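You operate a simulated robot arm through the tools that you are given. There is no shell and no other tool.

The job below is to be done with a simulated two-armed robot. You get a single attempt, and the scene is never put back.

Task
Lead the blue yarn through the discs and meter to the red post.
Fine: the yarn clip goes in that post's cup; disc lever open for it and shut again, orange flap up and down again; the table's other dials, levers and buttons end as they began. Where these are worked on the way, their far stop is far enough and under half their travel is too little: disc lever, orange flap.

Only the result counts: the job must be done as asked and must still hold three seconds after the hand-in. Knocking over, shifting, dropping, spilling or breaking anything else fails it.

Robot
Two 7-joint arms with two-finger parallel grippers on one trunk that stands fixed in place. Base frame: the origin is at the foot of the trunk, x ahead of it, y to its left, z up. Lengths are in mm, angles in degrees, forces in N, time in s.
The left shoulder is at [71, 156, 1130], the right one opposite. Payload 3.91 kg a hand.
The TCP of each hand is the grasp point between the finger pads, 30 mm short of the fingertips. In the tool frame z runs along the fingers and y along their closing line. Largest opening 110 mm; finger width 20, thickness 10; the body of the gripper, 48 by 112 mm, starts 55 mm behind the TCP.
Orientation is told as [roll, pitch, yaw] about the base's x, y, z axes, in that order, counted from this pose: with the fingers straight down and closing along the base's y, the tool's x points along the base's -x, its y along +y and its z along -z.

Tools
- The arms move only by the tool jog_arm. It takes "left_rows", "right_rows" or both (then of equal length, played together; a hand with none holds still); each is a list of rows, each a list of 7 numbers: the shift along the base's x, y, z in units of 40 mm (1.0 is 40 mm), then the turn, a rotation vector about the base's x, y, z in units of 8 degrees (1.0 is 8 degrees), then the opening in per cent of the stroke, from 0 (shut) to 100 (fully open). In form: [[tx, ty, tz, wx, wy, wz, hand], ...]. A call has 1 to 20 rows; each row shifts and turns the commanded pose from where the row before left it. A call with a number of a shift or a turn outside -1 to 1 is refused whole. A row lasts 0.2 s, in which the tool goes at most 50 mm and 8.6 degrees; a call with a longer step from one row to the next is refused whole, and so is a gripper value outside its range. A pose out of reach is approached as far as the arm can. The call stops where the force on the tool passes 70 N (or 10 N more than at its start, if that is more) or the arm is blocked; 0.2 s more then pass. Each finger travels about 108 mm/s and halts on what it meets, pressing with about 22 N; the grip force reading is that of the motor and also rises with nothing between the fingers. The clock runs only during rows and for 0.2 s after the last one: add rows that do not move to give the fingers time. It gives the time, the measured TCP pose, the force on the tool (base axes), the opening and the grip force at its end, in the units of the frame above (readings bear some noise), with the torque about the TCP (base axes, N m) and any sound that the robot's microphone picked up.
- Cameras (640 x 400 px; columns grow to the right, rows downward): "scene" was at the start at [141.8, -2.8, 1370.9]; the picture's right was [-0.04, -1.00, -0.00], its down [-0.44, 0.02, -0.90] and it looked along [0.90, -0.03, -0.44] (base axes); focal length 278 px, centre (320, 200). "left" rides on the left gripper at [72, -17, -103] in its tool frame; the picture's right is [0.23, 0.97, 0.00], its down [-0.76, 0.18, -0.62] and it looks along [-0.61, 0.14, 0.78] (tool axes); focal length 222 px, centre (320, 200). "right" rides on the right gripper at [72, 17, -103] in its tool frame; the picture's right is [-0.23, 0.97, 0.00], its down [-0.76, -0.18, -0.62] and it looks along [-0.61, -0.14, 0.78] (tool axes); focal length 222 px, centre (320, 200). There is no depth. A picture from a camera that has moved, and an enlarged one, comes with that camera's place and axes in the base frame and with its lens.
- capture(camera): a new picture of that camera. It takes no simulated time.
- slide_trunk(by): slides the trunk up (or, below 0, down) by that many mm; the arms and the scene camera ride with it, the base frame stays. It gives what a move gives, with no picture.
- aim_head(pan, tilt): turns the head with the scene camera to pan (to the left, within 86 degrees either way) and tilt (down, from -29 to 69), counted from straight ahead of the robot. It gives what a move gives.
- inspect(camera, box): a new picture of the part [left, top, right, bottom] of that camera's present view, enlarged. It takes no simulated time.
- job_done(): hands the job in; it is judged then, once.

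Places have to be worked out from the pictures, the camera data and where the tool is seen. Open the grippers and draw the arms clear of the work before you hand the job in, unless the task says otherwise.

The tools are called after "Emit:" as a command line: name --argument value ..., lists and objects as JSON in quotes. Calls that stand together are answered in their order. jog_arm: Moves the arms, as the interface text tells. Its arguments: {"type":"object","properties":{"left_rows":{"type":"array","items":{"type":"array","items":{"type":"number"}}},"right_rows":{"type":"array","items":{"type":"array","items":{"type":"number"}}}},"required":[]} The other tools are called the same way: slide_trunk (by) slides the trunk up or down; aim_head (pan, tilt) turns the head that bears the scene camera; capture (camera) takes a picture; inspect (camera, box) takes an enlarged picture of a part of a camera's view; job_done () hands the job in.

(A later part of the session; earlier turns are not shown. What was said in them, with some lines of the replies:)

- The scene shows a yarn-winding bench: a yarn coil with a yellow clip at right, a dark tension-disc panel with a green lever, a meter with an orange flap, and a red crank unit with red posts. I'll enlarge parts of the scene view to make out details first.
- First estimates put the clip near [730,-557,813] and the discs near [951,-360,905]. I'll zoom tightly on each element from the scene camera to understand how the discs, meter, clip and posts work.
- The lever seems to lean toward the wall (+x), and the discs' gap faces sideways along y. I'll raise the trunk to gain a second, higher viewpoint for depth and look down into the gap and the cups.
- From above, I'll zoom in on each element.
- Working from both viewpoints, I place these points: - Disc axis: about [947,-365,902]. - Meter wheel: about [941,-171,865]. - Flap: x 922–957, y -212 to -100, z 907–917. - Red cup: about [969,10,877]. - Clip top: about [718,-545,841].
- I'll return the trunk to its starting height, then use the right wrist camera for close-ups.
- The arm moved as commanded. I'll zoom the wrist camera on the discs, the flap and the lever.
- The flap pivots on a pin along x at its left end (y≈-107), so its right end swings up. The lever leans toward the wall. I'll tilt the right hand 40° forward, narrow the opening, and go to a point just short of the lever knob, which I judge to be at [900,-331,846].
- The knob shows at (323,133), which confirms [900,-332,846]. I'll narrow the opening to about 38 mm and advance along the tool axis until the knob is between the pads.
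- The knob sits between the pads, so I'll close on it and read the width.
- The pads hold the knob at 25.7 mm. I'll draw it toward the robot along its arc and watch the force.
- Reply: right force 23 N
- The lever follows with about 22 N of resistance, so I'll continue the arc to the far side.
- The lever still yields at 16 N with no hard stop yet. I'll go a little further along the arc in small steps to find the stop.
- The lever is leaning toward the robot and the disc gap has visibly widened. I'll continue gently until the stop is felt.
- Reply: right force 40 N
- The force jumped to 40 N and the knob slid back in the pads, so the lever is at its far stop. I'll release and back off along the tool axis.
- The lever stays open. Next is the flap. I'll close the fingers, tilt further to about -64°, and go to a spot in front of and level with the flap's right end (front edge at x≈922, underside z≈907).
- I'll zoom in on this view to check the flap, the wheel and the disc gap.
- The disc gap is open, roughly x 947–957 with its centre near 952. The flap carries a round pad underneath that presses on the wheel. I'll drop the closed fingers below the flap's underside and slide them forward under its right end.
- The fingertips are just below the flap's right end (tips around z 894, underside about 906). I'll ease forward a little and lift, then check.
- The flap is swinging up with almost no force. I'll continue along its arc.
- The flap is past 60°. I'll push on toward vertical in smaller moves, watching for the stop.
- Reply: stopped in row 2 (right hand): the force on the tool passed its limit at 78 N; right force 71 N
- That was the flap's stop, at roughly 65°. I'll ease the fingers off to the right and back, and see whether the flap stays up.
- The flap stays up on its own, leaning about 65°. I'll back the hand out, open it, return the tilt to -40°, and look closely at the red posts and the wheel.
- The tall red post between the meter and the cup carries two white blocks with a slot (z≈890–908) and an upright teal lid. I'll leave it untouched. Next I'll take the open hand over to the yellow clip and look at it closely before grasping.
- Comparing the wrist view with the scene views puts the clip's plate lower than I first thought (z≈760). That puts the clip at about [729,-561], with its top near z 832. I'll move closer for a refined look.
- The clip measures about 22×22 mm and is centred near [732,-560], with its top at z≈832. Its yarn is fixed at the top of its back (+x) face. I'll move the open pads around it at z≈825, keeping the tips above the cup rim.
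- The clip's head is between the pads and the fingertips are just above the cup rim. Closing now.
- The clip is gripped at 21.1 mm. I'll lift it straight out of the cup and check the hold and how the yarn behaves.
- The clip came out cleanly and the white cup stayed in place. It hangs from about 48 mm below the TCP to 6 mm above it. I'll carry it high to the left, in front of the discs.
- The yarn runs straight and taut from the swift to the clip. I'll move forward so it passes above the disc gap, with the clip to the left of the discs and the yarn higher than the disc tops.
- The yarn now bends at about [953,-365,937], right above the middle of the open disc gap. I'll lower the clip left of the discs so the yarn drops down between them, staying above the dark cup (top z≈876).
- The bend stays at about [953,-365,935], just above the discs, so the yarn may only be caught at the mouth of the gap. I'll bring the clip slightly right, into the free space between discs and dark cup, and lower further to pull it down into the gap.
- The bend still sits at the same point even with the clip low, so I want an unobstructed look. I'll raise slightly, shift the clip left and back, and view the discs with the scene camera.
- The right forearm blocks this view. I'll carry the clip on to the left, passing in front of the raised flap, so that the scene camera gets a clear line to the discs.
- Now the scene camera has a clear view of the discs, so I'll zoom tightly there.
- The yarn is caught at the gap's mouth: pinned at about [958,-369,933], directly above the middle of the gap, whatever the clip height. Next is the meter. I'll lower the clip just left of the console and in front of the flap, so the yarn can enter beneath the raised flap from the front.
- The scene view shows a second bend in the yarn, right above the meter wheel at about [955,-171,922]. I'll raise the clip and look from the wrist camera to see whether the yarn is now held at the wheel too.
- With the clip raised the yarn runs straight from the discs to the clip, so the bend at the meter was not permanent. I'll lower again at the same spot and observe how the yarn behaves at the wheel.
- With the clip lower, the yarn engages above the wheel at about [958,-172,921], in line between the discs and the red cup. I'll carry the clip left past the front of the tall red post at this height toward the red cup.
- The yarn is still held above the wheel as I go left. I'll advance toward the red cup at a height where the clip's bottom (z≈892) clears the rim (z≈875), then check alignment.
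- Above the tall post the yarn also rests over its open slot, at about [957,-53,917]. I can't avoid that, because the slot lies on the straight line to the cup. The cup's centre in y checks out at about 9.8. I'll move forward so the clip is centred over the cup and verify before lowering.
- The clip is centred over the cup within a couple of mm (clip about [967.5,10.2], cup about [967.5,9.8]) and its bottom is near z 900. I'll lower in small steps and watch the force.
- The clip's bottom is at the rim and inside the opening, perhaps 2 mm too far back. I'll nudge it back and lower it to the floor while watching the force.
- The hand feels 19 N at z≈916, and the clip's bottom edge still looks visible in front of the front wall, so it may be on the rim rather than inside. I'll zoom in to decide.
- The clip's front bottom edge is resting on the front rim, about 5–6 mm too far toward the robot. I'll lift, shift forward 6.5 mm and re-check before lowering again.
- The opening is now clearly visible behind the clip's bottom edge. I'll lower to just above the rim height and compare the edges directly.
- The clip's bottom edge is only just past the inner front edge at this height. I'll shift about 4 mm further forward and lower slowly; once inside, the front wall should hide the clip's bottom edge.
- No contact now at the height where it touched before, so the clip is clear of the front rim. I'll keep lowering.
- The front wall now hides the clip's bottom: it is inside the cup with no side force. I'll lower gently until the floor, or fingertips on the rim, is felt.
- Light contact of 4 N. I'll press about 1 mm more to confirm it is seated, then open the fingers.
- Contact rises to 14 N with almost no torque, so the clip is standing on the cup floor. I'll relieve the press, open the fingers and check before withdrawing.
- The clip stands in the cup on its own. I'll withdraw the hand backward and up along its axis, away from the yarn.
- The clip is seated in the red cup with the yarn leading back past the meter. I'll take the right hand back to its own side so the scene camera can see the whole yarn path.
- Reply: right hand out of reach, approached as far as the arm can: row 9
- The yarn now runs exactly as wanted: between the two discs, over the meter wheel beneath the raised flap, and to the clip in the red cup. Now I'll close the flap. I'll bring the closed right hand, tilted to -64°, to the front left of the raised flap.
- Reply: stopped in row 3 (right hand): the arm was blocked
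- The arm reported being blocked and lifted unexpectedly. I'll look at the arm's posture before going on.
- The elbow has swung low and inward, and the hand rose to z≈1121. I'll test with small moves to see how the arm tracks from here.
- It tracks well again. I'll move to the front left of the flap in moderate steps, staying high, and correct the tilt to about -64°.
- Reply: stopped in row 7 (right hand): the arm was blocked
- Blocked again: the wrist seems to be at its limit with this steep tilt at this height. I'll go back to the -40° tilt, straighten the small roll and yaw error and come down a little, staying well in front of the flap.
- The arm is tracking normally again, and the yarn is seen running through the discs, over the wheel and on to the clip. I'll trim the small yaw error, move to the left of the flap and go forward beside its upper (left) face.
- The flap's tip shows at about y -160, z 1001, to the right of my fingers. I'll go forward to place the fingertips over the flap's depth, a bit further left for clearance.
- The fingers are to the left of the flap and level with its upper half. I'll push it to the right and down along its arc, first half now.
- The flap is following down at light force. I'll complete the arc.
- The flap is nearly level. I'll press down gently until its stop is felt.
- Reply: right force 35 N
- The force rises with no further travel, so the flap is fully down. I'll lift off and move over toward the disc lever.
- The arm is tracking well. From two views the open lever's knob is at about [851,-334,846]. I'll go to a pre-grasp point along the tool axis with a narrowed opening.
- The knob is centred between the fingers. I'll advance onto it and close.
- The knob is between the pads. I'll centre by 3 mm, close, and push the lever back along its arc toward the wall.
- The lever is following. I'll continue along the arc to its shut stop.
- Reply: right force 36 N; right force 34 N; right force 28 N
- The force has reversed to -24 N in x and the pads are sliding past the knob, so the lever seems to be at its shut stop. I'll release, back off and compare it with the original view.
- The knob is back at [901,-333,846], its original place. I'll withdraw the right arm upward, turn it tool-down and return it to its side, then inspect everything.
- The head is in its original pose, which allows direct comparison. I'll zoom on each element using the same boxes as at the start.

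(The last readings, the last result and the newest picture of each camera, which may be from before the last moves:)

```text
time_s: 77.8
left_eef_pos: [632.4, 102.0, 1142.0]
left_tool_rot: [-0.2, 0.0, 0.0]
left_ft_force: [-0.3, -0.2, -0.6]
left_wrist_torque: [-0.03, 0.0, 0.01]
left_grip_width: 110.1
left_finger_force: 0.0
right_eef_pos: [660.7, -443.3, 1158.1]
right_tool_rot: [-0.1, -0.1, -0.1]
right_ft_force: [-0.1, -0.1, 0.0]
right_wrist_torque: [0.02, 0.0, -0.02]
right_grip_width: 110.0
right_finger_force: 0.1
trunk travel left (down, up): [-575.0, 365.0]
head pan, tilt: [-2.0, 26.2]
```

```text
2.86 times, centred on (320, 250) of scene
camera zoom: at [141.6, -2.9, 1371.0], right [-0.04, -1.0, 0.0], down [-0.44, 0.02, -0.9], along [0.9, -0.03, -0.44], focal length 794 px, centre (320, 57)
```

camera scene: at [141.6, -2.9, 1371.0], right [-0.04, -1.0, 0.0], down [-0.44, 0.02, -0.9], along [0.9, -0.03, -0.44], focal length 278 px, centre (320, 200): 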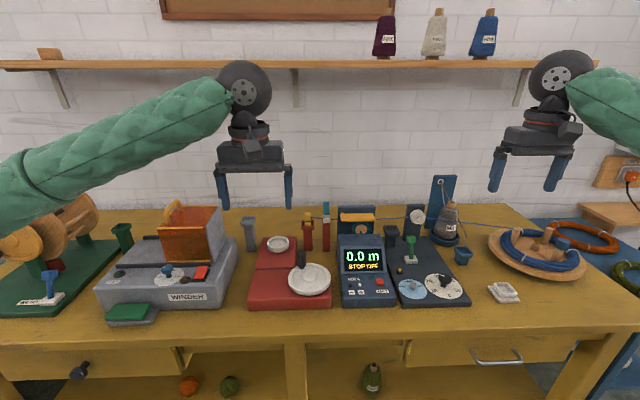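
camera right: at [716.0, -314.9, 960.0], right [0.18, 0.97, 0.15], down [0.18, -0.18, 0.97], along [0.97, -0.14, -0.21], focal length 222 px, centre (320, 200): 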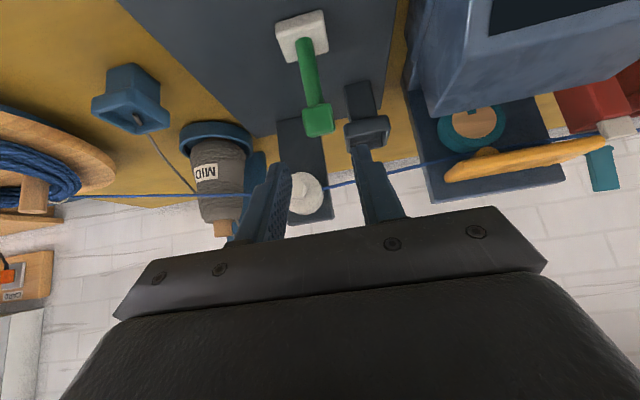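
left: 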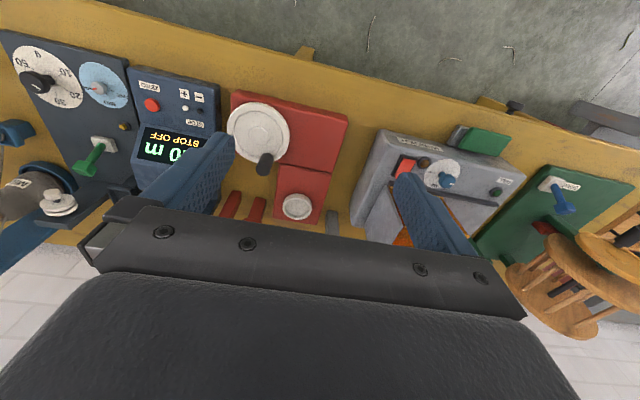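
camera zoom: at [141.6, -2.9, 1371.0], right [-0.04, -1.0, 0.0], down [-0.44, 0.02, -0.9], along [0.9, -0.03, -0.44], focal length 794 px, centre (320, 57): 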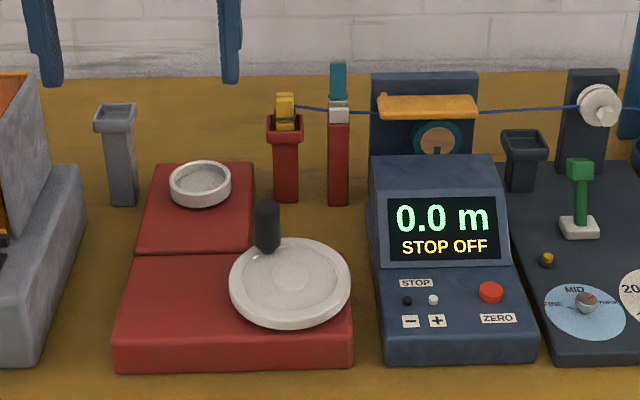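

Discs, lever, flap, dials and buttons all match the starting views. The yarn passes between the discs, under the flap over the wheel, and to the clip standing in the red cup. I'll check the rest of the bench for anything shifted.

Emit:
inspect --camera "scene" --box '[380, 160, 540, 310]'

Emit:
inspect --camera "scene" --box '[480, 160, 640, 310]'

Emit:
inspect --camera "scene" --box '[0, 180, 250, 330]'

Emit:
inspect --camera "scene" --box '[296, 200, 332, 226]'

Emit:
inspect --camera "scene" --box '[398, 205, 428, 228]'

```text
2.67 times, centred on (460, 235) of scene
camera zoom: at [141.6, -2.9, 1371.0], right [-0.04, -1.0, 0.0], down [-0.44, 0.02, -0.9], along [0.9, -0.03, -0.44], focal length 741 px, centre (-53, 107)
```

zoom: 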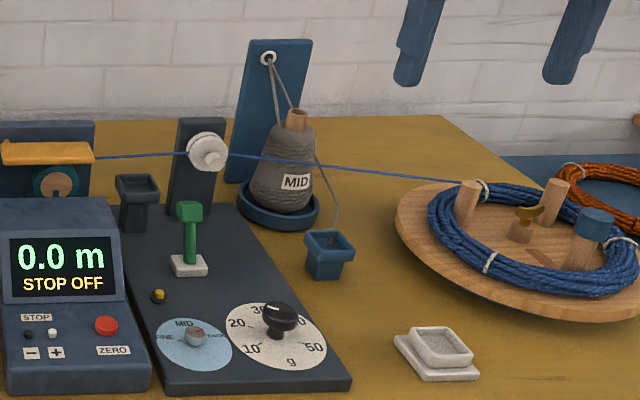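

```text
2.67 times, centred on (560, 235) of scene
camera zoom: at [141.6, -2.9, 1371.0], right [-0.04, -1.0, 0.0], down [-0.44, 0.02, -0.9], along [0.9, -0.03, -0.44], focal length 741 px, centre (-320, 107)
```

zoom: 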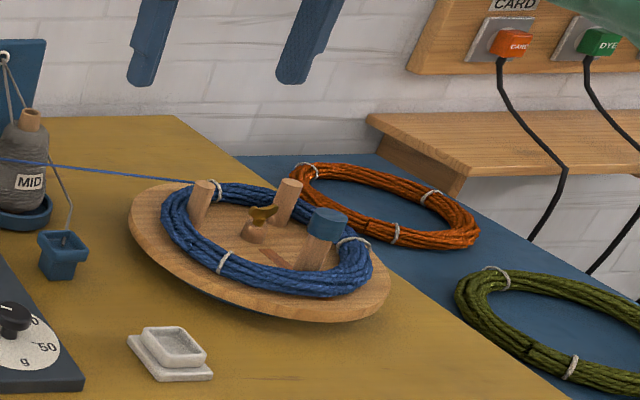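

```text
2.56 times, centred on (125, 255) of scene
camera zoom: at [141.6, -2.9, 1371.0], right [-0.04, -1.0, 0.0], down [-0.44, 0.02, -0.9], along [0.9, -0.03, -0.44], focal length 711 px, centre (819, 59)
```

zoom: 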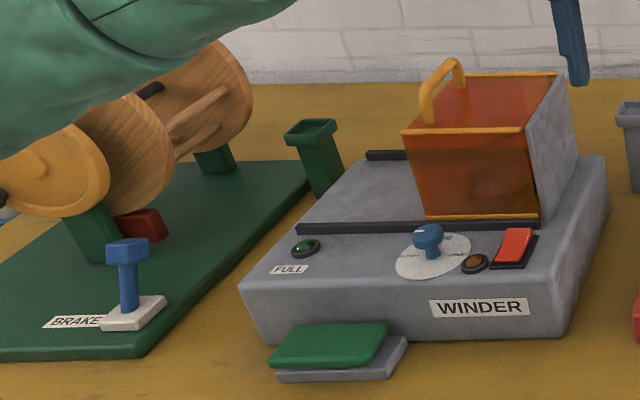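

```text
15.38 times, centred on (314, 213) of scene
camera zoom: at [141.6, -2.9, 1371.0], right [-0.04, -1.0, 0.0], down [-0.44, 0.02, -0.9], along [0.9, -0.03, -0.44], focal length 4275 px, centre (412, 0)
```

zoom: 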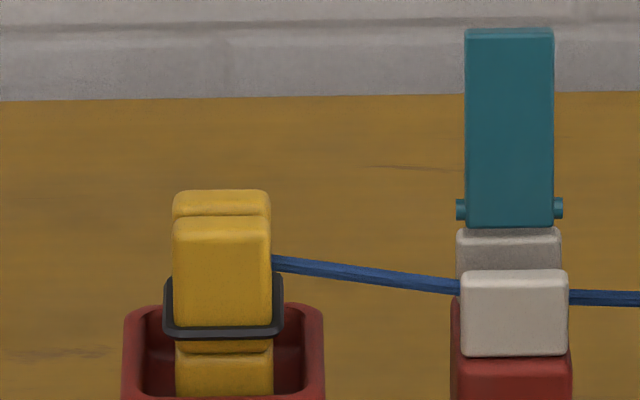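

```text
16.00 times, centred on (413, 216) of scene
camera zoom: at [141.6, -2.9, 1371.0], right [-0.04, -1.0, 0.0], down [-0.44, 0.02, -0.9], along [0.9, -0.03, -0.44], focal length 4446 px, centre (-1168, -64)
```

zoom: 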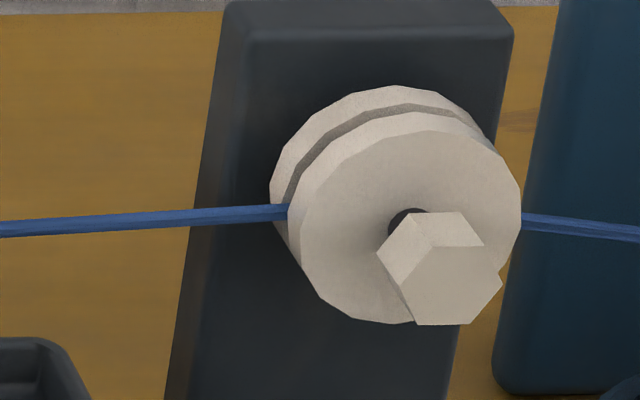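

The yarn enters the groove between the discs, passes under the lowered flap, and the clip stands upright in the red cup. The lever is shut and nothing else looks shifted. Both grippers are open and clear, so I'm handing the job in.

Emit:
job_done

```text
The job is handed in.
```

The blue yarn now runs from the swift, between the tension discs, over the meter wheel under the orange flap, and ends with its clip standing in the red post's cup. I've handed the job in and have no verdict yet.

- **Disc lever:** I opened it to its far stop and shut it again. The knob measured back at its starting place.
- **Orange flap:** I raised it to its stop and pressed it down again until it would go no further.
- **Everything else:** The other dials, levers and buttons look the same as at the start, and nothing appears knocked or shifted. Both grippers are open and both arms are clear of the work.
- **Tall red post:** On the way to the cup the yarn also lies in the open slot of the tall red post with the teal lid. That slot sits on the straight line between the meter and the cup. I did not touch the post or its lid. If the yarn was meant to stay out of that slot, the job would not meet that.
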